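You operate a simulated robot arm through the tools that you are given. There is no shell and no other tool. Be economical: measure what you need, move in short steps, check, and stop when the job is done.

You run a simulated robot arm. Do the job below in one go: nothing can be reset, and whatever is moved stays where it is left.

JOB
Empty the soap dish tray and scrub off the scum.
Fine: tip it into the sink; use the stain brush; tray back, brush back in its pocket, soap dish level on the tray again. What is to be rubbed or washed off counts as gone when no trace of it is left.
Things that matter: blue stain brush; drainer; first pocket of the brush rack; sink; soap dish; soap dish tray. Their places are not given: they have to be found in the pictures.

It is judged by the outcome, as a careful person would: the job done as asked, and still so three seconds after it is handed in. It fails if anything else is knocked over, pushed out of place, dropped, spilled or broken.

ROBOT AND FRAMES
A 7-joint arm with a two-finger parallel gripper, fixed in place. Base frame: the origin is at the foot of the arm, x ahead of it, y to its left, z up. Lengths are in m, angles in degrees, forces in N, time in s.
With the tool pointing down near the work surface it reaches from about 0.38 to 0.9 m from the base axis. Its first joint turns from -115.0 to 115.0 degrees. Payload 3.91 kg.
The tool frame sits at the grasp point between the pads (the TCP): z along the fingers, y along the line on which they close. The tips reach 0.03 m beyond it. Largest opening 0.11 m; finger width 0.02, thickness 0.01; the body of the gripper, 0.048 by 0.112 m, starts 0.055 m behind the TCP.
Orientation is that of the tool frame in the base frame, as a unit quaternion [x, y, z, w]. With the fingers straight down and closing along the base's y, the tool's x points along the base's -x, its y along +y and its z along -z.

CONTROLS
- The arm moves only by the tool arm_command. Its argument "plan" is one flat list of numbers, 7 for each row, row after row: the shift along the tool's x, y, z in m, then the turn, a rotation vector about the tool's x, y, z in degrees, then the opening, from 0 (shut) to 1 (fully open). In form: [tx, ty, tz, rx, ry, rz, jaw, tx, ty, tz, rx, ry, rz, jaw, ...]. A call has 1 to 10 rows; each row is the pose to reach, as a shift and turn from the pose commanded when the call began, along the tool's axes at that moment. Rows are played at 5 a second. More than 0.05 m and 8.6 degrees between two rows, or a gripper value outside its range, and nothing of the call is played. Where a pose cannot be reached the arm comes as near as it can. A force on the tool above 40 N (or 10 N above the force at the start of the call, whichever is more), or a blocked arm, ends the call early, and 0.2 s more pass. The fingers move at their own pace (about 0.153 m/s each) and stop on an object; they squeeze with about 45 N. The grip force told is the motor's: it shows also when the fingers shut on nothing. Time passes only in rows, and 0.2 s behind the last, so rows that repeat a pose let the fingers close. The reply holds the time, the measured pose of the TCP, the force on the tool along the base axes, the opening and the grip force, in the units named above and with some noise, with the torque about the TCP (base axes, N m) and any sound that the robot's microphone picked up, and new pictures: "show" is both (left out), scene, wrist or none.
- Cameras (640 x 400 px; columns grow to the right, rows downward): "scene" is fixed at [0.3976, -0.5007, 1.7029]; the picture's right is [0.98, -0.22, 0.00], its down [-0.16, -0.71, -0.69] and it looks along [0.15, 0.67, -0.72] (base axes); focal length 276 px, centre (320, 200). "wrist" rides on the gripper at [0.072, 0.017, -0.103] in the tool frame; the picture's right is [-0.23, 0.97, 0.00], its down [-0.76, -0.18, -0.62] and it looks along [-0.61, -0.14, 0.78] (tool axes); focal length 222 px, centre (320, 200).
- lift_body(by): slides the trunk up (or, below 0, down) by that many m; the arm rides with it, the base frame stays. It gives what a move gives, with no picture.
- measure_at(camera, pixels): for up to 12 pixels [column, row] of the newest picture of that camera ("zoom" is the newest enlarged one), the place [x, y, z] in the base frame of the surface seen there, good to about 0.003 m. It takes no simulated time.
- close_up(camera, box): a new picture of the part [left, top, right, bottom] of that camera's present view, enlarged. It takes no simulated time.
- finish_job(): hands the job in; it is judged then, once.

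Work in short steps. Measure before you move; look again where a grasp or a placing could have gone wrong, and mend it. You have 80 turns and 200 pictures in all, those below and enlarged ones among them. Open the gripper and draw the arm clear of the work before you hand the job in, unless the task says otherwise; then end with one line.

The tools are called as name(argument=value, ...) on one line, values as JSON. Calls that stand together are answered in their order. arm_command: Moves the arm, as the interface text tells. Its arguments: {"type":"object","properties":{"plan":{"type":"array","items":{"type":"number"}},"show":{"type":"string","enum":["both","scene","wrist","none"]}},"required":["plan"]} The other tools are called the same way: lift_body (by) slides the trunk up or down; measure_at (camera, pixels) gives the place of the surface under pixels of a picture; close_up (camera, box) takes an enlarged picture of a part of a camera's view; finish_job () hands the job in.

At the start:

```text
clock: 0.0
tcp_pos: [0.232, 0.3445, 1.3617]
ee_rot: [0.007, 1.0, 0.009, 0.002]
contact_force: [0.1, -0.4, 0.4]
moment: [-0.02, 0.0, -0.01]
grip_width: 0.1104
gripper_force: 0.1
trunk travel left (down, up): [-0.9, 0.09]
```

scene: 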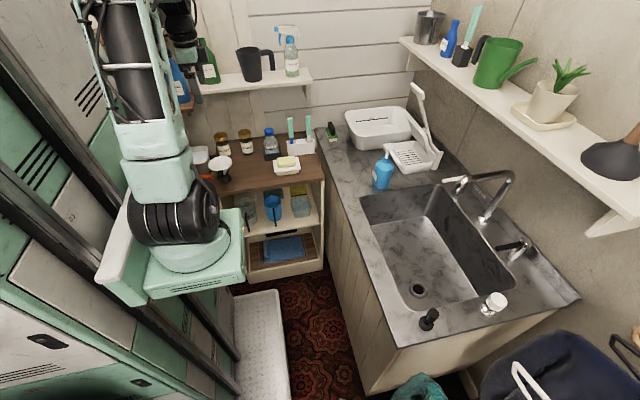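
wrist: 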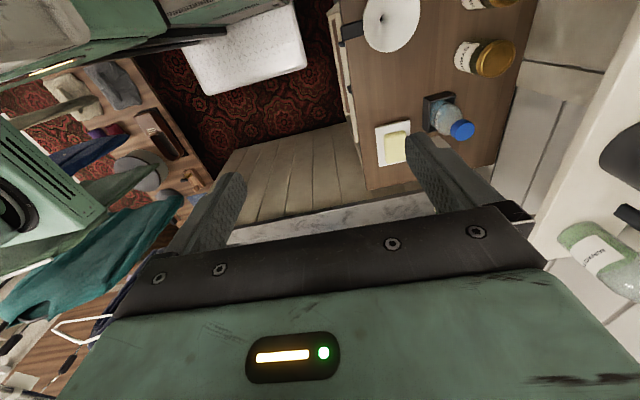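

The soap dish with tray seems to be near (287,165) and the brush rack near (300,145) in the scene picture. I'll enlarge these areas.

close_up(camera="scene", box=[200, 110, 340, 200])

close_up(camera="scene", box=[320, 80, 460, 190])

measure_at(camera="scene", pixels=[[287, 160], [287, 172], [276, 165], [299, 165], [260, 175], [300, 148], [291, 125], [307, 125], [411, 165], [411, 250], [380, 215], [330, 150]])

```text
4.44 times, centred on (270, 155) of scene
```

zoom: 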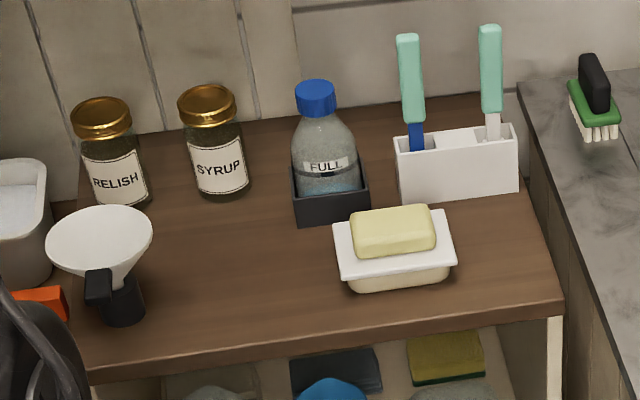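

```text
3.64 times, centred on (390, 135) of scene
```

zoom: 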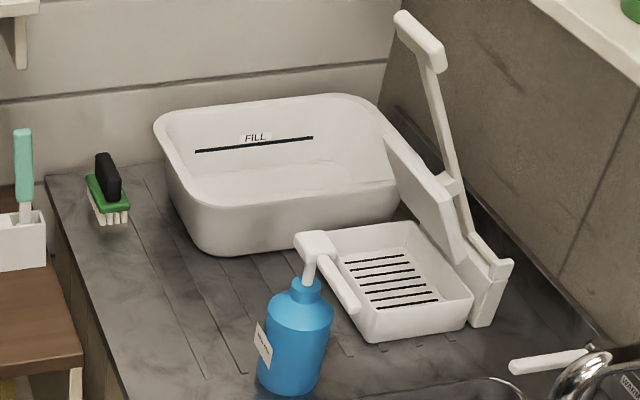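

```text
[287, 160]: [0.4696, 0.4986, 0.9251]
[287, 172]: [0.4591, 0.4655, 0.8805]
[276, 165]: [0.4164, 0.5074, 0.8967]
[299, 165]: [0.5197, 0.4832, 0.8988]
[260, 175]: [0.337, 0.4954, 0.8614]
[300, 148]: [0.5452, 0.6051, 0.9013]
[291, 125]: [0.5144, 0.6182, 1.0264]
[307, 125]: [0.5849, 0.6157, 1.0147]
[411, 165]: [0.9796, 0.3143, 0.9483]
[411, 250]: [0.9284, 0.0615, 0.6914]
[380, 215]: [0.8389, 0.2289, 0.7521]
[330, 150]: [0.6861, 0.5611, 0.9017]
```

The tray (beige) sits under the white dish with the soap. The rack has the blue brush in its left pocket. I'll measure the hazards: shelf, funnel, jars and bottle.

measure_at(camera="scene", pixels=[[250, 90], [310, 82], [250, 65], [210, 65], [222, 163], [270, 131], [222, 140], [203, 155], [386, 152], [382, 178], [335, 131], [420, 95]])

lift_body(by=-0.2)

```text
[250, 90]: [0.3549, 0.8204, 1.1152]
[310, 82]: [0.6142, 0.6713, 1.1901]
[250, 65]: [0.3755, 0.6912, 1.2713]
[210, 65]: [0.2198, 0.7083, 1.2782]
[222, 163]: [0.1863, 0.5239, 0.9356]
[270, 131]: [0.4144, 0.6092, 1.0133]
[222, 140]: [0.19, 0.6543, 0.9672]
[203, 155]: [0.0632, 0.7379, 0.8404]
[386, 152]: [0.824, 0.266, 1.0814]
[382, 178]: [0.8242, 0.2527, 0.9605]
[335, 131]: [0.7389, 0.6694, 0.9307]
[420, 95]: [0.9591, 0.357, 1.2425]
```

```text
clock: 2.2
tcp_pos: [0.2376, 0.3492, 1.1681]
ee_rot: [0.016, 1.0, 0.02, 0.003]
contact_force: [-1.5, 0.3, 0.1]
moment: [-0.02, 0.02, 0.01]
grip_width: 0.1097
gripper_force: 0.1
trunk travel left (down, up): [-0.7, 0.29]
```

The trunk is down and clear. I move to a viewing pose above and behind the soap dish.

arm_command(plan=[-0.018, 0.03, 0.018, 0, 0, 0, 1, -0.036, 0.06, 0.036, 0, 0, 0, 1, -0.054, 0.09, 0.054, 0, 0, 0, 1, -0.07, 0.12, 0.072, 0, 0, 0, 1, -0.087, 0.15, 0.09, 0, 0, 0, 1])

```text
clock: 3.4
tcp_pos: [0.3251, 0.4953, 1.081]
ee_rot: [0.011, 1.0, 0.014, 0.002]
contact_force: [0.1, -0.1, 0.5]
moment: [0.06, -0.02, -0.02]
grip_width: 0.1099
gripper_force: 0.1
trunk travel left (down, up): [-0.7, 0.29]
```

scene: 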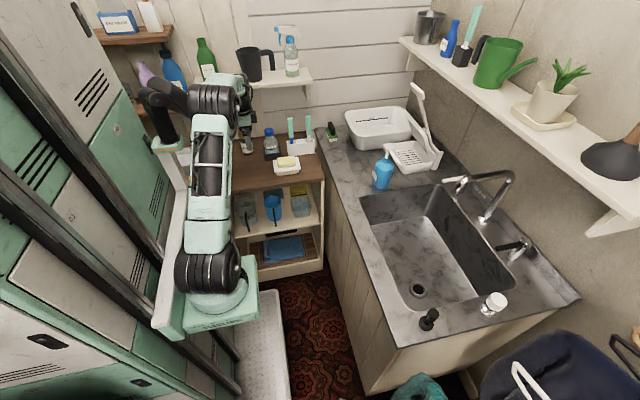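
wrist: 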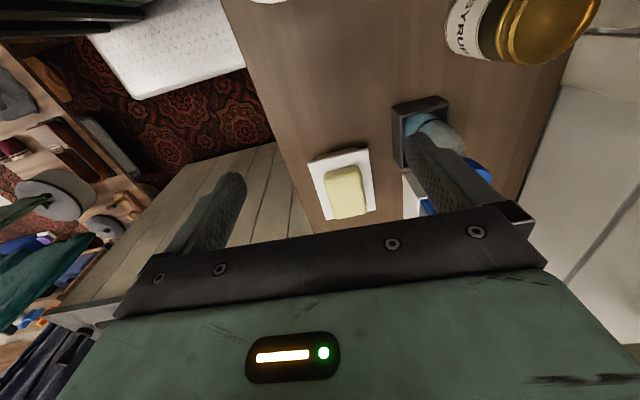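

The dish is at about (340,185) in the wrist picture. I enlarge it.

close_up(camera="wrist", box=[280, 120, 400, 240])

close_up(camera="scene", box=[260, 140, 330, 185])

```text
3.33 times, centred on (340, 180) of wrist
```

zoom: 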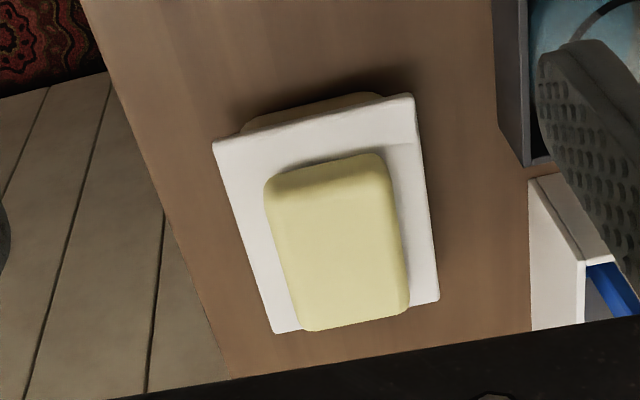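

```text
8.89 times, centred on (295, 162) of scene
```

zoom: 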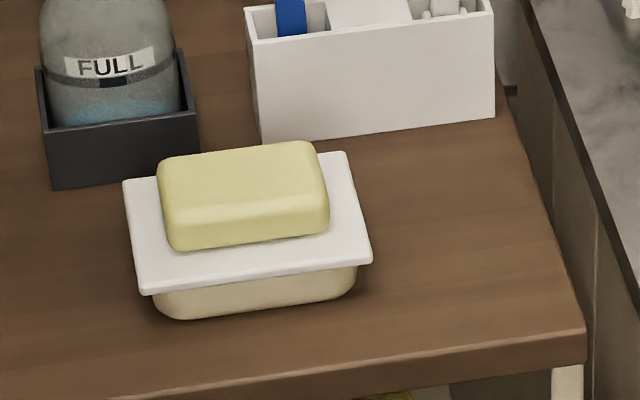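

I measure the plate corners, the tray, the soap, and the rack corners in the zoom.

measure_at(camera="zoom", pixels=[[128, 186], [146, 288], [367, 258], [345, 157], [180, 312], [335, 297], [165, 300], [240, 190], [260, 138], [494, 115], [250, 40], [490, 10]])

measure_at(camera="wrist", pixels=[[346, 163], [402, 163], [365, 156], [410, 208], [346, 172], [322, 162], [322, 206], [343, 190], [330, 155], [362, 170], [345, 160], [393, 149]])

```text
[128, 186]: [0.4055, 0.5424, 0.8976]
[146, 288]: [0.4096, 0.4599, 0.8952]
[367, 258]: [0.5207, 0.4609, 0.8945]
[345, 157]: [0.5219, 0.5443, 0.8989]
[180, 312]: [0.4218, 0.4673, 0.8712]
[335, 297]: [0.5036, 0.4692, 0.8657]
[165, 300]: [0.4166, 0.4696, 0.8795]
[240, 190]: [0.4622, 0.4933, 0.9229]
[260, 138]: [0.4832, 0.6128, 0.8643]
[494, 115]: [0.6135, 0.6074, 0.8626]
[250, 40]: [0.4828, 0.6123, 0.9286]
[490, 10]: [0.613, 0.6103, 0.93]
```

```text
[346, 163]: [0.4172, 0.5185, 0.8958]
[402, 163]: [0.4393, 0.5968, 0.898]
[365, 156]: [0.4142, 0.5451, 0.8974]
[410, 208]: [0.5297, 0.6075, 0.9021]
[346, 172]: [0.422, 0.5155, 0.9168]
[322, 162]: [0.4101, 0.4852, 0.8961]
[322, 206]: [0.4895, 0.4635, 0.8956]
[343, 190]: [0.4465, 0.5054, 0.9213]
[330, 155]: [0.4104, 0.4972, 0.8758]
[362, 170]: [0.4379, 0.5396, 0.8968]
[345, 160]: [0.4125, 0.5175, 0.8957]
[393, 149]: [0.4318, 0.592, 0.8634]
```

I look at the counter: the drainer area and the sink, with measurements.

close_up(camera="scene", box=[310, 120, 440, 200])

close_up(camera="scene", box=[330, 160, 590, 360])

measure_at(camera="scene", pixels=[[320, 135], [340, 170], [358, 172], [360, 197], [430, 184], [480, 240], [410, 308], [372, 235], [405, 230], [420, 285], [360, 155], [345, 195]])

```text
4.92 times, centred on (375, 160) of scene
```

zoom: 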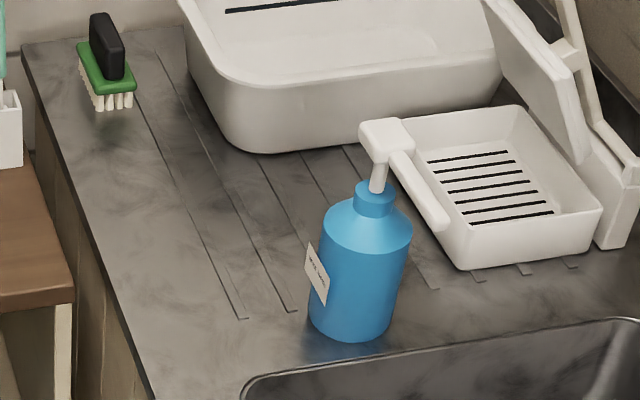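

```text
2.00 times, centred on (460, 260) of scene
```

zoom: 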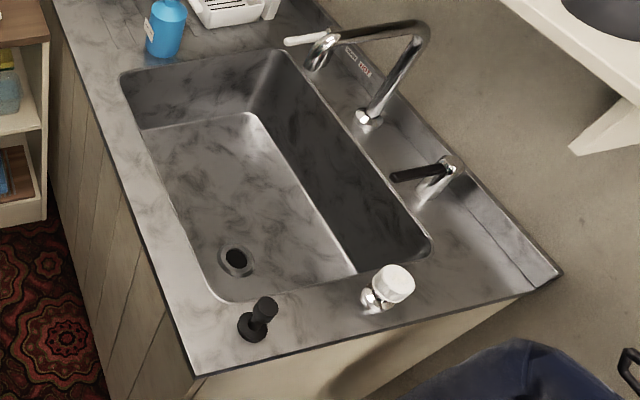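

```text
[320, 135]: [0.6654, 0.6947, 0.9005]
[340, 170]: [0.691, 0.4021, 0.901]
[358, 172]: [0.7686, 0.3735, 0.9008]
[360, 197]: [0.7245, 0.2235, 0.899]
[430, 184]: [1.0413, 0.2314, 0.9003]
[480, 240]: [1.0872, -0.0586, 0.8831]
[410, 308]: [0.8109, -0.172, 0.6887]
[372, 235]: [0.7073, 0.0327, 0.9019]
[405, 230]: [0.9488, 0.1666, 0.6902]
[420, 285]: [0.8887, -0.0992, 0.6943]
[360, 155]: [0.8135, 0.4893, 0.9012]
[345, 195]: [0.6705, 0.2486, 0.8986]
```

The dish plate spans x 0.407–0.522, y 0.459–0.544, top at 0.896. I hover over its centre first.

arm_command(plan=[-0.035, 0.0015, 0.02, 0, 0, 0, 1, -0.07, 0.003, 0.04, 0, 0, 0, 1, -0.105, 0.005, 0.06, 0, 0, 0, 1, -0.14, 0.006, 0.08, 0, 0, 0, 1, -0.14, 0.006, 0.11, 0, 0, 0, 1, -0.14, 0.006, 0.11, 0, 0, 0, 1])

```text
clock: 4.8
tcp_pos: [0.4611, 0.5014, 0.9627]
ee_rot: [0.007, 1.0, 0.01, 0.0]
contact_force: [-0.2, 0.7, -0.5]
moment: [-0.04, 0.0, 0.0]
grip_width: 0.11
gripper_force: 0.1
trunk travel left (down, up): [-0.7, 0.29]
```

scene: 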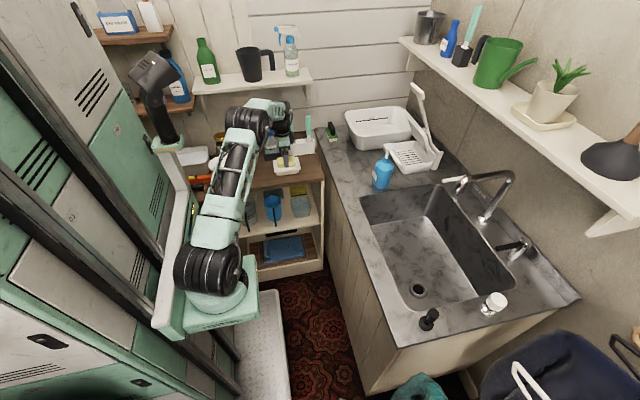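
wrist: 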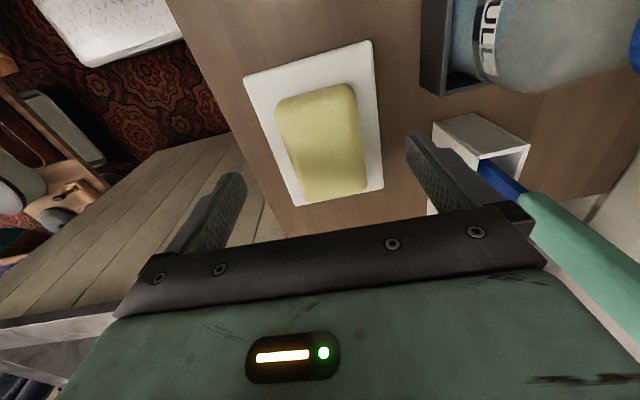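

The fingers straddle the plate. I descend to z≈0.911 and close.

arm_command(plan=[-0.004, 0, 0.025, 0, 0, 0, 1, -0.004, 0, 0.051, 0, 0, 0, 1, -0.004, 0, 0.051, 0, 0, 0, 1, -0.004, 0, 0.051, 0, 0, 0, 0.7, -0.004, 0, 0.051, 0, 0, 0, 0.6, -0.004, 0, 0.051, 0, 0, 0, 0.5, -0.004, 0, 0.051, 0, 0, 0, 0.5])

close_up(camera="scene", box=[260, 140, 330, 185])

```text
clock: 6.4
tcp_pos: [0.4651, 0.5032, 0.913]
ee_rot: [0.007, 1.0, 0.01, 0.001]
contact_force: [0.8, 1.0, 0.4]
moment: [0.13, -0.2, 0.07]
grip_width: 0.0895
gripper_force: 44.8
trunk travel left (down, up): [-0.7, 0.29]
```

scene: 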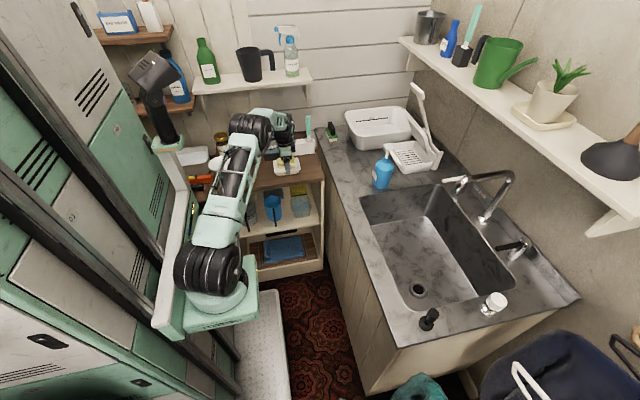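
wrist: 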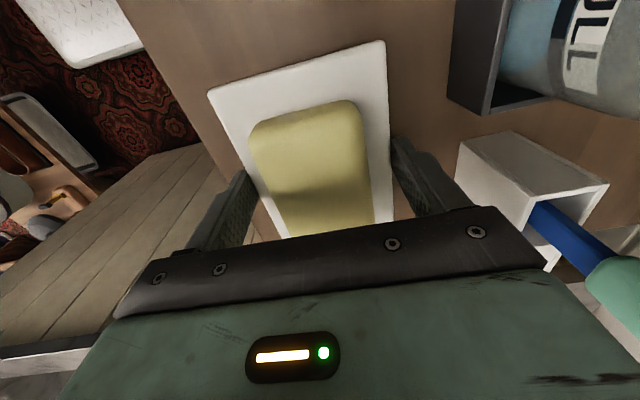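

```text
8.89 times, centred on (295, 162) of scene
```

zoom: 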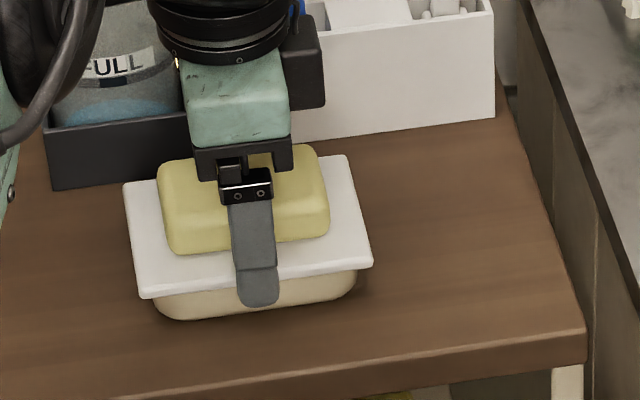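

The plate is gripped with a width of 0.0895. I lift gently 5 cm and check that only the dish comes.

arm_command(plan=[0, 0, -0.01, 0, 0, 0, 0.5, 0, 0, -0.025, 0, 0, 0, 0.5, 0, 0, -0.04, 0, 0, 0, 0.5, 0, 0, -0.055, 0, 0, 0, 0.5], show="none")

close_up(camera="scene", box=[260, 130, 330, 185])

```text
clock: 7.4
tcp_pos: [0.4651, 0.501, 0.9679]
ee_rot: [0.007, 1.0, 0.009, 0.001]
contact_force: [0.7, 0.4, -2.7]
moment: [0.0, 0.07, 0.0]
grip_width: 0.0893
gripper_force: 44.8
trunk travel left (down, up): [-0.7, 0.29]
```

```text
7.27 times, centred on (295, 158) of scene
```

zoom: 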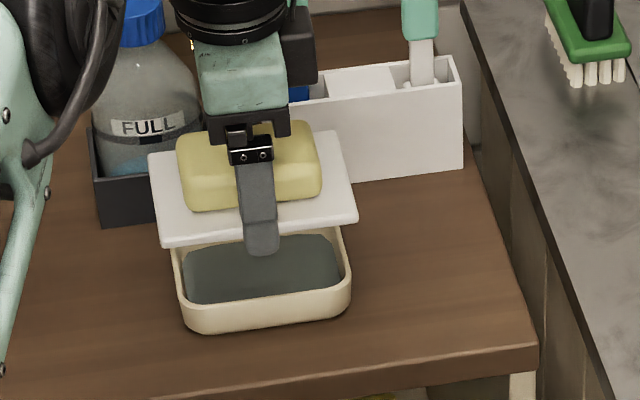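

Only the dish is lifted. The tray below holds grey water. I carry the dish to the drainer at about (0.735, 0.43).

arm_command(plan=[0, -0.025, -0.02, 0, 0, 0, 0.5, -0.02, -0.05, -0.03, 0, 0, 0, 0.5, -0.055, -0.07, -0.04, 0, 0, 0, 0.5, -0.095, -0.07, -0.04, 0, 0, 0, 0.5, -0.135, -0.07, -0.04, 0, 0, 0, 0.5, -0.175, -0.07, -0.04, 0, 0, 0, 0.5, -0.215, -0.07, -0.04, 0, 0, 0, 0.5, -0.25, -0.07, -0.04, 0, 0, 0, 0.5, -0.27, -0.07, -0.04, 0, 0, 0, 0.5, -0.27, -0.07, -0.04, 0, 0, 0, 0.5])

close_up(camera="scene", box=[310, 110, 420, 200])

```text
clock: 9.6
tcp_pos: [0.7139, 0.4065, 1.0037]
ee_rot: [0.008, 1.0, 0.01, 0.001]
contact_force: [-0.5, 0.0, -2.9]
moment: [-0.02, 0.0, -0.03]
grip_width: 0.0893
gripper_force: 45.6
out of reach, approached as far as the arm can: row 8, 9, 10
trunk travel left (down, up): [-0.7, 0.29]
```

scene: 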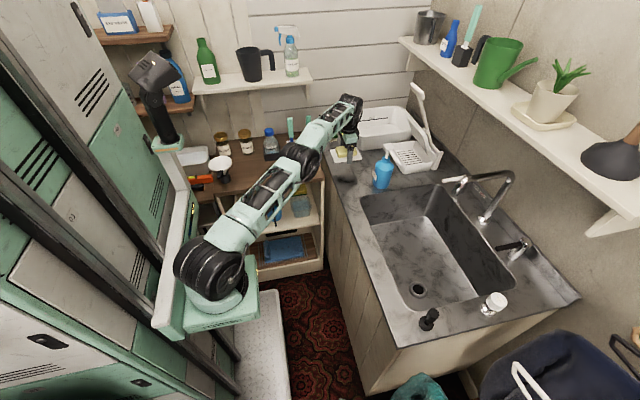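
wrist: 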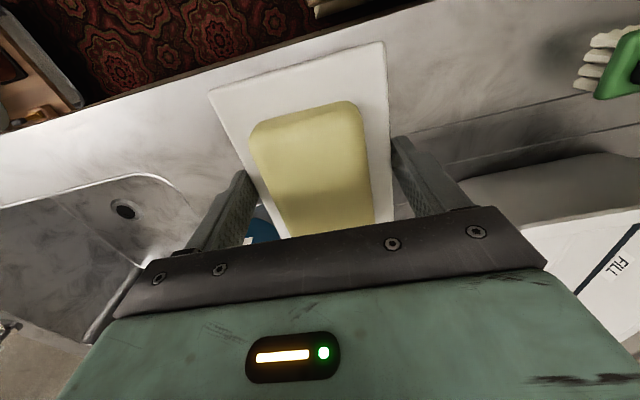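

```text
4.44 times, centred on (365, 155) of scene
```

zoom: 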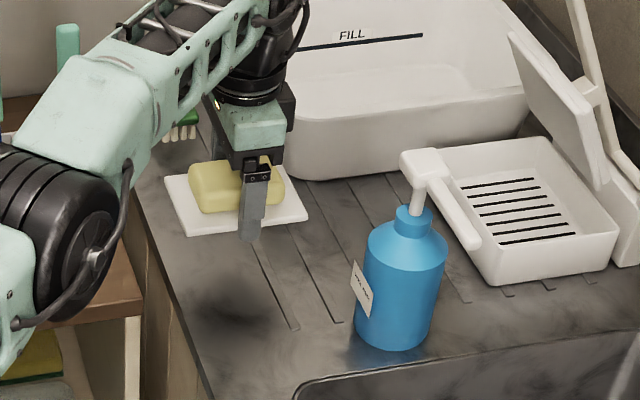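

The arm is at its reach limit at this height, at (0.714, 0.4065). I lower the trunk by 0.05 to gain reach there, then shift towards +x, −y.

lift_body(by=-0.05)

arm_command(plan=[0, -0.01, 0, 0, 0, 0, 0.5, 0, -0.02, 0, 0, 0, 0, 0.5, 0, -0.02, 0, 0, 0, 0, 0.5], show="none")

measure_at(camera="scene", pixels=[[331, 165], [337, 180], [386, 155], [370, 185], [355, 175], [214, 265], [343, 100], [305, 155], [330, 125]])

```text
clock: 10.5
tcp_pos: [0.7149, 0.4066, 0.9543]
ee_rot: [0.007, 1.0, 0.009, 0.0]
contact_force: [-0.3, -0.1, -3.3]
moment: [-0.02, -0.03, 0.02]
grip_width: 0.0895
gripper_force: 44.9
trunk travel left (down, up): [-0.65, 0.34]
```

```text
clock: 11.3
tcp_pos: [0.714, 0.3864, 0.9528]
ee_rot: [0.007, 1.0, 0.01, 0.001]
contact_force: [-0.4, -1.1, -3.2]
moment: [0.01, 0.02, 0.0]
grip_width: 0.0896
gripper_force: 45.5
trunk travel left (down, up): [-0.65, 0.34]
```

```text
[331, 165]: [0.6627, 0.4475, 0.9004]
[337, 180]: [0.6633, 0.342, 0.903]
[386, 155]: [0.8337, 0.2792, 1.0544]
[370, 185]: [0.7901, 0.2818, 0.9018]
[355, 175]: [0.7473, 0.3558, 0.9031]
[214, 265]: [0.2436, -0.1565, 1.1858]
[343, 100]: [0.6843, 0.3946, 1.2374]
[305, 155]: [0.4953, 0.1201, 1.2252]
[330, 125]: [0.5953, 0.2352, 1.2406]
```

It obeys, now at (0.714, 0.386, 0.953). I shift to about (0.735, 0.372) and check.

arm_command(plan=[-0.01, -0.008, 0, 0, 0, 0, 0.5, -0.021, -0.014, 0, 0, 0, 0, 0.5, -0.021, -0.014, 0.012, 0, 0, 0, 0.5, -0.021, -0.014, 0.012, 0, 0, 0, 0.5])

close_up(camera="scene", box=[320, 120, 420, 200])

```text
clock: 12.3
tcp_pos: [0.7343, 0.3727, 0.9409]
ee_rot: [0.007, 1.0, 0.01, 0.001]
contact_force: [0.1, -0.8, -3.6]
moment: [0.0, 0.0, 0.0]
grip_width: 0.0895
gripper_force: 44.9
trunk travel left (down, up): [-0.65, 0.34]
```

scene: 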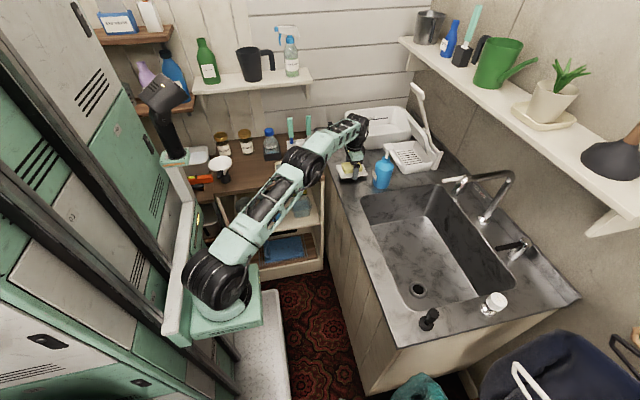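
wrist: 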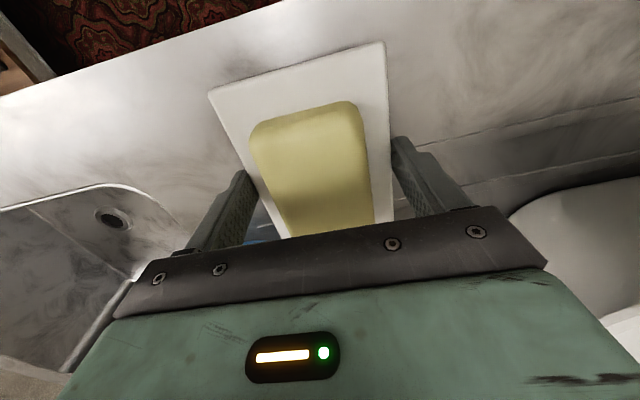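

```text
5.00 times, centred on (370, 160) of scene
```

zoom: 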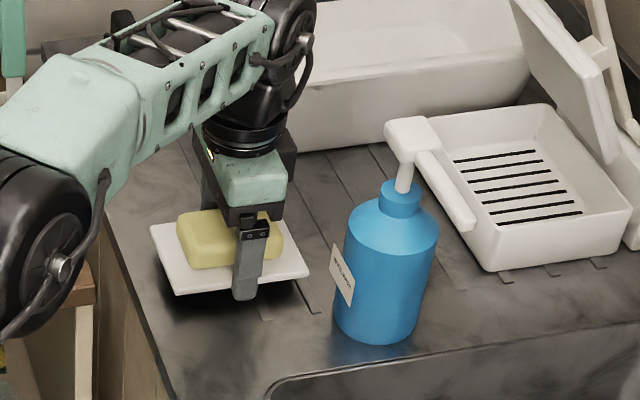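

The spot is free of the bottle. I lower in small steps until the plate touches.

arm_command(plan=[0, 0, 0.005, 0, 0, 0, 0.5, 0, 0, 0.01, 0, 0, 0, 0.5, 0, 0, 0.014, 0, 0, 0, 0.5], show="none")

close_up(camera="scene", box=[330, 140, 400, 195])

```text
clock: 13.1
tcp_pos: [0.7342, 0.3735, 0.931]
ee_rot: [0.008, 1.0, 0.011, 0.003]
contact_force: [-1.1, -1.3, 16.5]
moment: [-1.05, 0.15, -0.04]
grip_width: 0.0893
gripper_force: 44.7
trunk travel left (down, up): [-0.65, 0.34]
```

```text
7.27 times, centred on (365, 168) of scene
```

zoom: 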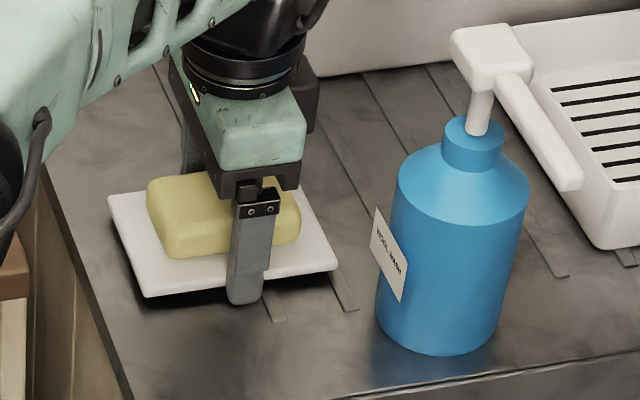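

The fingertips touch the counter (20 N on the −y finger), with the plate 4–5 mm above it. I back up 1 mm and release.

arm_command(plan=[0, 0, -0.002, 0, 0, 0, 0.8, 0, 0, -0.002, 0, 0, 0, 0.83, 0, 0, -0.002, 0, 0, 0, 0.88, 0, 0, -0.002, 0, 0, 0, 1, 0, 0, -0.002, 0, 0, 0, 1, 0, 0, -0.03, 0, 0, 0, 1, 0, 0, -0.07, 0, 0, 0, 1, 0, 0, -0.1, 0, 0, 0, 1])

close_up(camera="scene", box=[330, 140, 400, 195])

```text
clock: 14.9
tcp_pos: [0.7346, 0.3697, 1.0264]
ee_rot: [0.009, 1.0, 0.01, 0.001]
contact_force: [1.1, 0.0, 0.7]
moment: [0.0, -0.01, 0.01]
grip_width: 0.11
gripper_force: 0.1
trunk travel left (down, up): [-0.65, 0.34]
```

scene: 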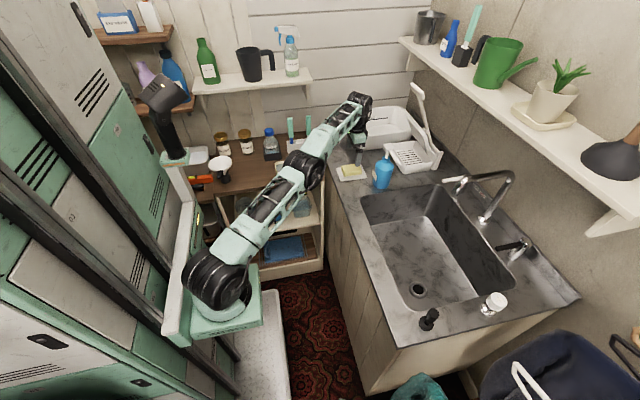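
wrist: 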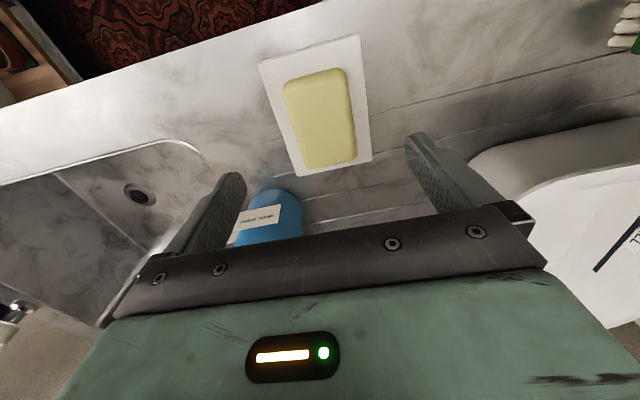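

```text
7.27 times, centred on (365, 168) of scene
```

zoom: 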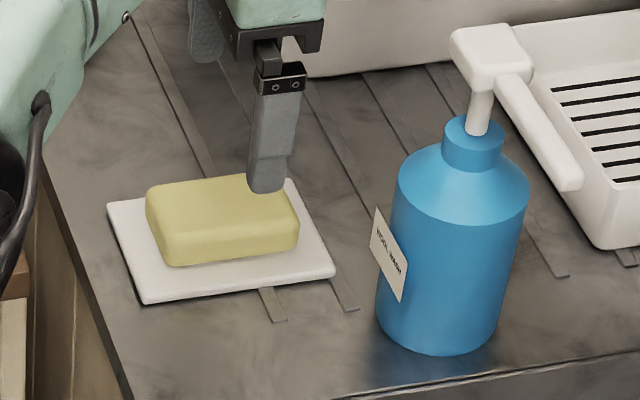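

The dish is down on the drainer with the soap on it. Now I move back above the table to view the tray.

arm_command(plan=[0.045, 0, 0, 0, 0, 0, 1, 0.09, 0, 0, 0, 0, 0, 1, 0.135, 0.02, 0, 0, 0, 0, 1, 0.18, 0.04, 0, 0, 0, 0, 1, 0.225, 0.06, 0, 0, 0, 0, 1, 0.265, 0.08, 0, 0, 0, 0, 1, 0.305, 0.1, 0, 0, 0, 0, 1, 0.34, 0.115, 0, 0, 0, 0, 1, 0.37, 0.13, 0, 0, 0, 0, 1, 0.37, 0.13, 0, 0, 0, 0, 1])

close_up(camera="scene", box=[260, 130, 330, 185])

close_up(camera="wrist", box=[280, 120, 420, 220])

```text
clock: 17.1
tcp_pos: [0.3665, 0.5065, 1.0297]
ee_rot: [0.008, 1.0, 0.011, 0.0]
contact_force: [0.0, -0.4, -0.3]
moment: [-0.03, 0.01, -0.01]
grip_width: 0.1098
gripper_force: 0.1
trunk travel left (down, up): [-0.65, 0.34]
```

scene: 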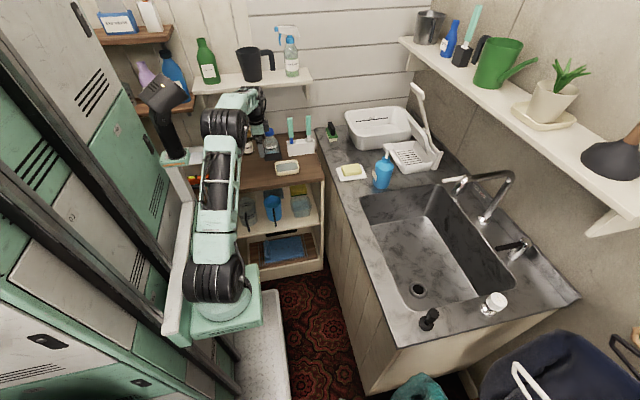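
wrist: 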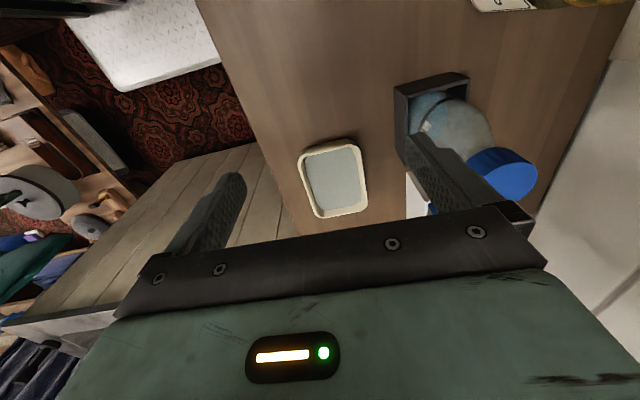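

```text
7.27 times, centred on (295, 158) of scene
```

zoom: 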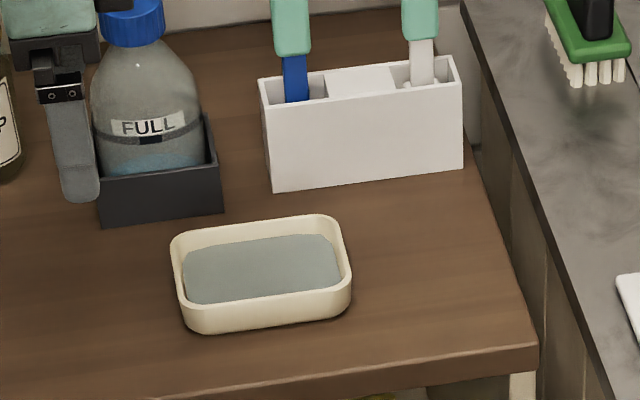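

```text
4.00 times, centred on (350, 170) of wrist
```

zoom: 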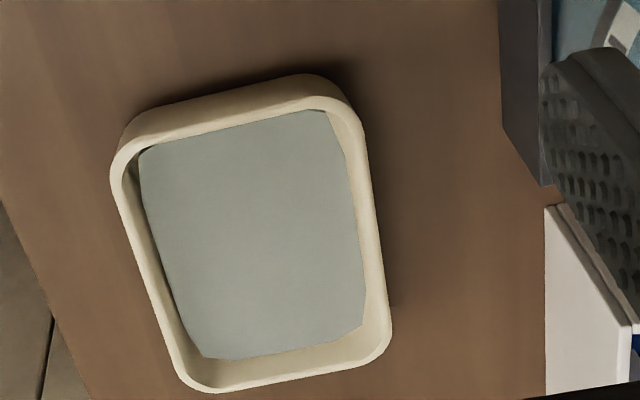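

I measure the tray rim, water level and base in the zoom (wrist).

measure_at(camera="zoom", pixels=[[230, 108], [250, 230], [114, 175], [378, 250], [200, 385], [385, 345], [300, 375], [235, 90], [150, 280], [352, 130]])

measure_at(camera="scene", pixels=[[279, 163], [298, 161], [280, 174], [297, 171], [288, 176], [287, 168], [292, 118], [309, 119], [292, 139], [307, 138]])

```text
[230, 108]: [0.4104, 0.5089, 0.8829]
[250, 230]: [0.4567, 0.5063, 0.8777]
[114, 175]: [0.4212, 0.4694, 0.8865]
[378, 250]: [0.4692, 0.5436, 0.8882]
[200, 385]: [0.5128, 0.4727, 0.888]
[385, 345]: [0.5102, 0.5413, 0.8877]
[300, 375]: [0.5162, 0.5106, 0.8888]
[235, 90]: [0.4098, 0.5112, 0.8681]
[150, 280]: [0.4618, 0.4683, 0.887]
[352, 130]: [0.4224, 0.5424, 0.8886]
```

```text
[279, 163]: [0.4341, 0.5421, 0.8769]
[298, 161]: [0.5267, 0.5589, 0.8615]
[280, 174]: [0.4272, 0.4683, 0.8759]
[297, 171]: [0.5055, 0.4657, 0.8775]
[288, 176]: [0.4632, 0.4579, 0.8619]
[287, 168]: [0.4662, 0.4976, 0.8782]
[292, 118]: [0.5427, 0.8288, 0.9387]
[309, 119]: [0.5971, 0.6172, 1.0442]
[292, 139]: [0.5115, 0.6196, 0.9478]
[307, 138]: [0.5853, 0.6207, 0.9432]
```

Before grasping I check the caddy's front edge, the sink edges and the faucet spout.

measure_at(camera="scene", pixels=[[290, 158], [274, 160], [289, 156], [445, 180], [462, 184], [365, 196], [383, 225], [400, 262], [375, 215], [437, 186], [460, 178], [490, 175]])

measure_at(camera="wrist", pixels=[[402, 160], [397, 150], [409, 172], [415, 215]])

```text
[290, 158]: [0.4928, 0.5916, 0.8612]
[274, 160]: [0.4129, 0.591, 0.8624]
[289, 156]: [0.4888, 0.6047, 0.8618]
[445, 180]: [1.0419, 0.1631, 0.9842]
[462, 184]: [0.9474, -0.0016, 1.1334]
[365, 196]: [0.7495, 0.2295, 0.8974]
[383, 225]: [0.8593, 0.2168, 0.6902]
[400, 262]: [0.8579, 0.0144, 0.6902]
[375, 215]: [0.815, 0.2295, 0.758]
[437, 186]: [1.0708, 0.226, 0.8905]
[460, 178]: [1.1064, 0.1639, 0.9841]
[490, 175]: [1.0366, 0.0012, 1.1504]
```

```text
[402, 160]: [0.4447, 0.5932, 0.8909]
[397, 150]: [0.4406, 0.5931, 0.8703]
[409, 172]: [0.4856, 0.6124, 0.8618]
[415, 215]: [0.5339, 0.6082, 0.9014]
```

The path is clear. I descend over the tray centre (0.463, 0.505) and grip its long walls.

arm_command(plan=[-0.035, 0, 0.02, 0, 0, 0, 1, -0.07, -0.001, 0.04, 0, 0, 0, 1, -0.0965, -0.001, 0.065, 0, 0, 0, 1, -0.0965, -0.001, 0.1, 0, 0, 0, 1, -0.0965, -0.001, 0.13, 0, 0, 0, 1, -0.0965, -0.001, 0.13, 0, 0, 0, 1])

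close_up(camera="scene", box=[260, 130, 330, 185])

```text
clock: 18.5
tcp_pos: [0.4644, 0.5057, 0.8981]
ee_rot: [0.008, 1.0, 0.009, 0.0]
contact_force: [-0.2, -0.6, 0.4]
moment: [-0.03, 0.01, 0.01]
grip_width: 0.1098
gripper_force: 0.1
trunk travel left (down, up): [-0.65, 0.34]
```

scene: 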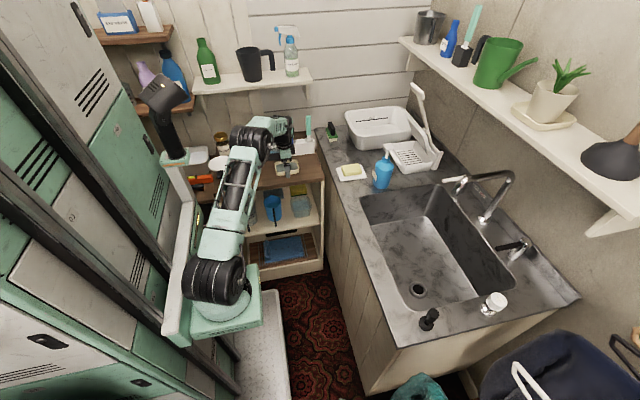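
wrist: 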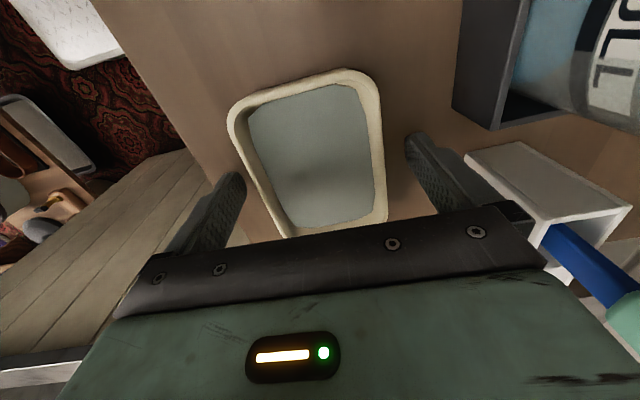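

```text
7.27 times, centred on (295, 158) of scene
```

zoom: 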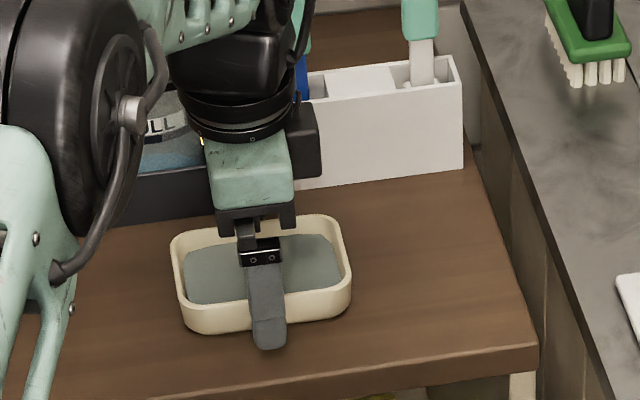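

The fingers straddle the tray. I close step by step, then lift slowly.

arm_command(plan=[0, 0, 0, 0, 0, 0, 0.8, 0, 0, 0, 0, 0, 0, 0.7, 0, 0, 0, 0, 0, 0, 0.6, 0, 0, 0, 0, 0, 0, 0.4, 0, 0, 0, 0, 0, 0, 0.4, 0, 0, -0.008, 0, 0, 0, 0.4, 0, 0, -0.02, 0, 0, 0, 0.4, 0, 0, -0.035, 0, 0, 0, 0.4, 0, 0, -0.055, 0, 0, 0, 0.4, 0, 0, -0.075, 0, 0, 0, 0.4])

close_up(camera="scene", box=[260, 120, 330, 185])

```text
clock: 20.7
tcp_pos: [0.4633, 0.5049, 0.9748]
ee_rot: [0.007, 1.0, 0.009, 0.001]
contact_force: [0.0, 0.2, -1.9]
moment: [-0.01, 0.04, 0.0]
grip_width: 0.0789
gripper_force: 44.9
trunk travel left (down, up): [-0.65, 0.34]
```

scene: 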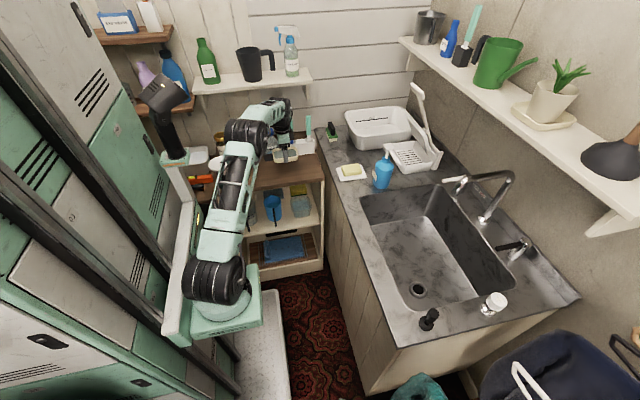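
wrist: 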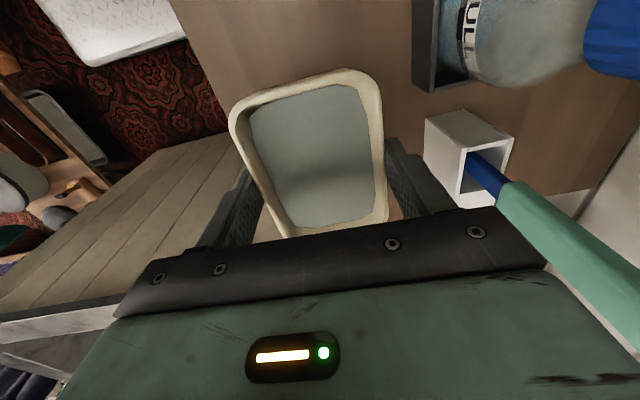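

```text
6.15 times, centred on (295, 152) of scene
```

zoom: 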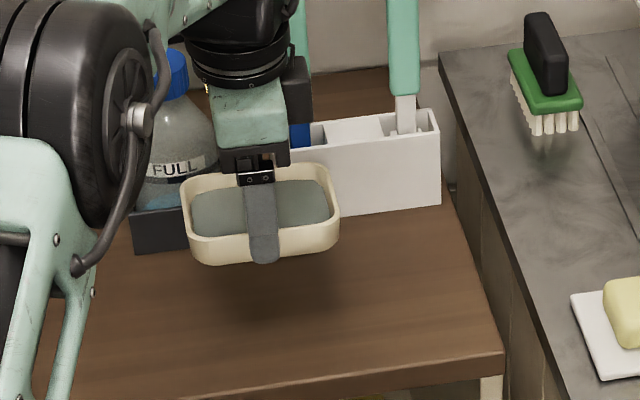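

The tray came up level with its water. I carry it gently at about z 1.05 towards the near side of the sink.

arm_command(plan=[0, -0.008, -0.01, 0, 0, 0, 0.4, -0.003, -0.025, -0.025, 0, 0, 0, 0.4, -0.007, -0.05, -0.04, 0, 0, 0, 0.4, -0.012, -0.08, -0.055, 0, 0, 0, 0.4, -0.018, -0.115, -0.065, 0, 0, 0, 0.4, -0.025, -0.15, -0.075, 0, 0, 0, 0.4, -0.032, -0.185, -0.075, 0, 0, 0, 0.4, -0.039, -0.215, -0.075, 0, 0, 0, 0.4, -0.045, -0.235, -0.075, 0, 0, 0, 0.4, -0.048, -0.245, -0.075, 0, 0, 0, 0.4], show="none")

arm_command(plan=[-0.005, -0.008, 0, 0, 0, 0, 0.4, -0.02, -0.025, 0, 0, 0, 0, 0.4, -0.04, -0.05, 0, 0, 0, 0, 0.4, -0.065, -0.075, 0, 0, 0, 0, 0.4, -0.09, -0.1, 0, 0, 0, 0, 0.4, -0.12, -0.125, 0, 0, 0, 0, 0.4, -0.15, -0.145, 0, 0, 0, 0, 0.4, -0.18, -0.16, 0, 0, 0, 0, 0.4, -0.205, -0.17, 0, 0, 0, 0, 0.4, -0.22, -0.17, 0, 0, 0, 0, 0.4])

```text
clock: 22.9
tcp_pos: [0.5078, 0.2573, 1.0455]
ee_rot: [0.007, 1.0, 0.01, 0.001]
contact_force: [0.1, -0.5, -0.8]
moment: [-0.03, -0.02, 0.03]
grip_width: 0.0789
gripper_force: 44.9
trunk travel left (down, up): [-0.65, 0.34]
```

```text
clock: 25.1
tcp_pos: [0.7264, 0.0851, 1.0405]
ee_rot: [0.006, 1.0, 0.009, 0.0]
contact_force: [-0.7, -0.2, -0.9]
moment: [0.02, -0.01, 0.0]
grip_width: 0.0788
gripper_force: 45.2
trunk travel left (down, up): [-0.65, 0.34]
```

scene: 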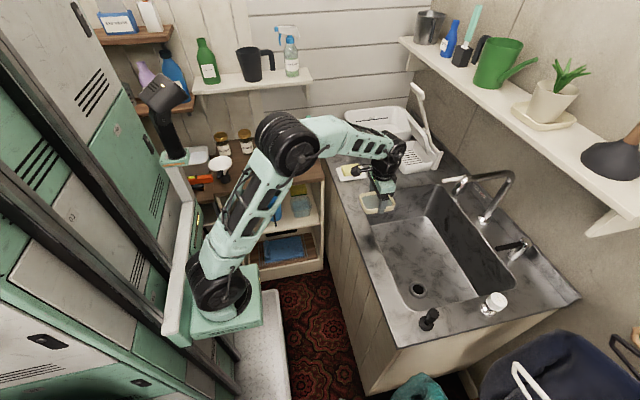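
wrist: 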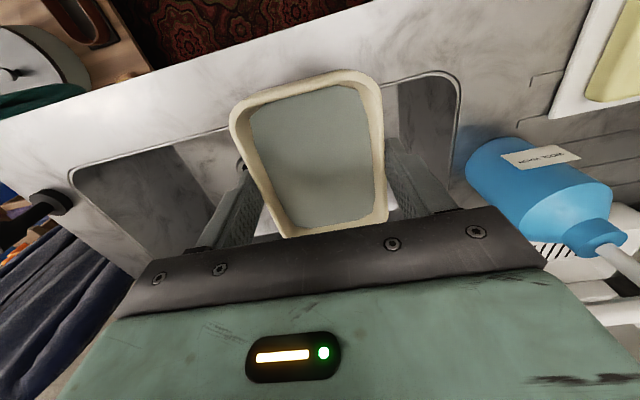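

The tray is at (0.726, 0.085) and level. I measure the sink's near edge and extend outward with a slight tilt.

measure_at(camera="scene", pixels=[[380, 240], [384, 248], [388, 256], [392, 264], [378, 250], [390, 250], [396, 240]])

arm_command(plan=[-0.01, 0, 0, 0, 0, 0, 0.4, -0.03, -0.005, 0, 0, -1, 0, 0.4, -0.05, -0.01, 0, 0, -3, 0, 0.4, -0.075, -0.015, 0, 0, -5, 0, 0.4, -0.095, -0.02, 0, 0, -7, 0, 0.4, -0.11, -0.025, 0, 0, -8, 0, 0.4, -0.11, -0.025, 0, 0, -8, 0, 0.4])

```text
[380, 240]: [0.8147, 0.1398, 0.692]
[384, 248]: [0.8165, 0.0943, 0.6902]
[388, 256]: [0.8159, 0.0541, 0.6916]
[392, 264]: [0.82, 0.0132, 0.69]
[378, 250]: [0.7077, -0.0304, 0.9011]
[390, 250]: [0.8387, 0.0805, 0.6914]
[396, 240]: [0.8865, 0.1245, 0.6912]
```

```text
clock: 26.7
tcp_pos: [0.8341, 0.0578, 1.0409]
ee_rot: [0.008, 0.997, 0.009, 0.07]
contact_force: [0.2, 0.3, -1.2]
moment: [0.03, 0.01, -0.01]
grip_width: 0.0786
gripper_force: 44.5
trunk travel left (down, up): [-0.65, 0.34]
```

scene: 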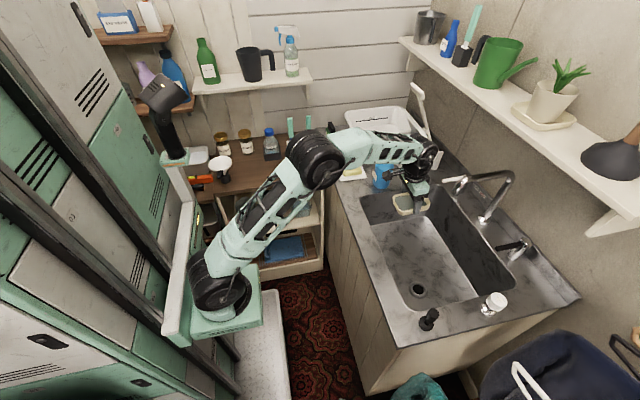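
wrist: 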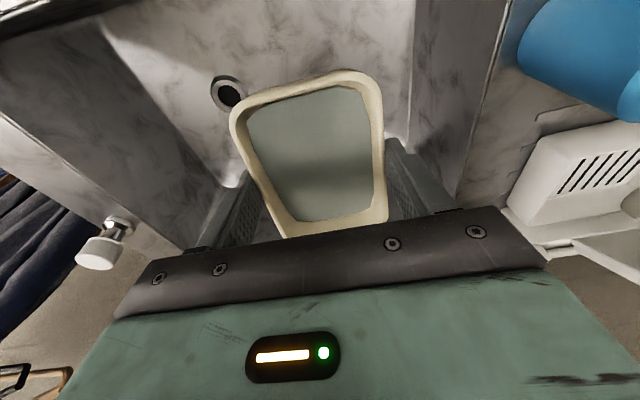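

The tray is over the sink floor. I tilt on to about 48° while raising slightly, then look.

arm_command(plan=[-0.005, 0, -0.004, 0, -8, 0, 0.4, -0.01, 0, -0.008, 0, -16, 0, 0.4, -0.015, 0, -0.012, 0, -24, 0, 0.4, -0.02, 0, -0.016, 0, -32, 0, 0.4, -0.02, 0, -0.02, 0, -40, 0, 0.4])

```text
clock: 27.9
tcp_pos: [0.8509, 0.0569, 1.0644]
ee_rot: [0.011, 0.913, 0.006, 0.409]
contact_force: [-0.2, -0.6, -2.2]
moment: [0.01, 0.06, 0.03]
grip_width: 0.0789
gripper_force: 45.2
trunk travel left (down, up): [-0.65, 0.34]
```

scene: 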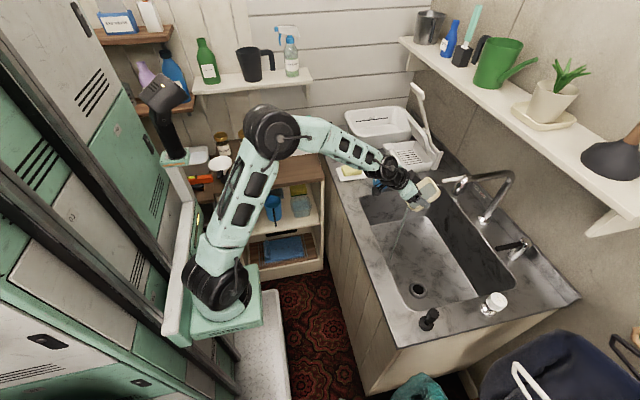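
wrist: 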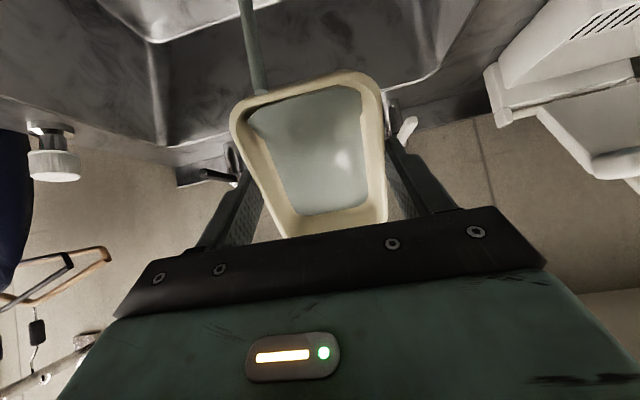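

A stream falls into the sink at (400,235). I continue to tilt to about 110°.

arm_command(plan=[0, 0, 0, 0, -8, 0, 0.4, 0, 0, 0, 0, -16, 0, 0.4, 0, 0, 0, 0, -24, 0, 0.4, 0, 0, 0, 0, -32, 0, 0.4, 0, 0, 0, 0, -40, 0, 0.4, 0, 0, 0, 0, -48, 0, 0.4, 0, 0, 0, 0, -56, 0, 0.4, 0, 0, 0, 0, -62, 0, 0.4, 0, 0, 0, 0, -62, 0, 0.4, 0, 0, 0, 0, -62, 0, 0.4])

close_up(camera="scene", box=[350, 140, 510, 260])

```text
clock: 30.1
tcp_pos: [0.8502, 0.0561, 1.0639]
ee_rot: [0.012, 0.572, 0.001, 0.82]
contact_force: [0.4, -0.5, -1.3]
moment: [0.02, 0.03, 0.02]
grip_width: 0.0788
gripper_force: 45.6
trunk travel left (down, up): [-0.65, 0.34]
```

scene: 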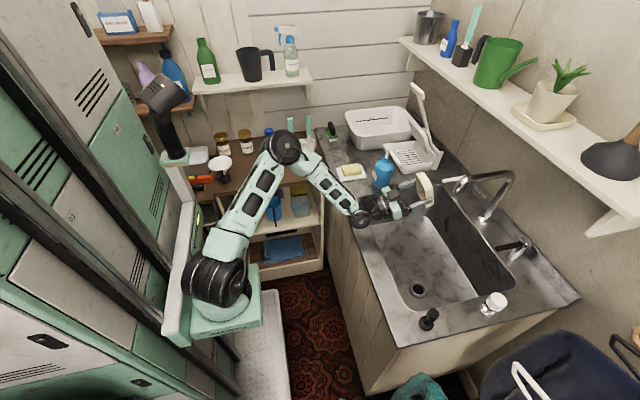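
wrist: 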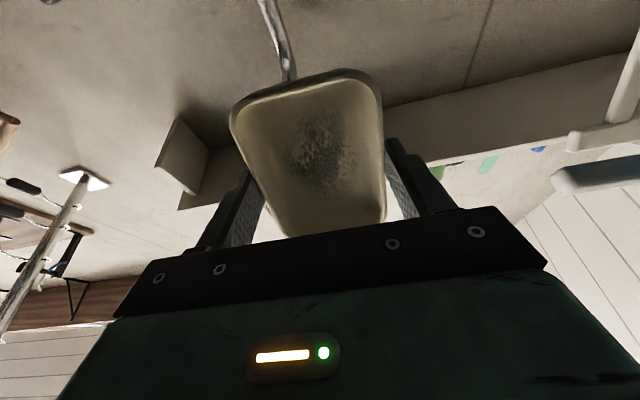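

```text
3.33 times, centred on (430, 200) of scene
```

zoom: 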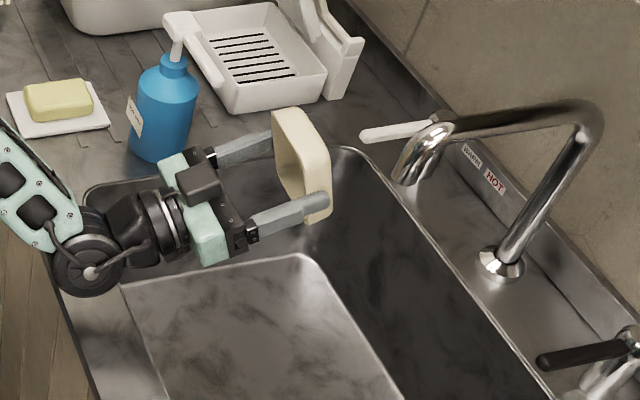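

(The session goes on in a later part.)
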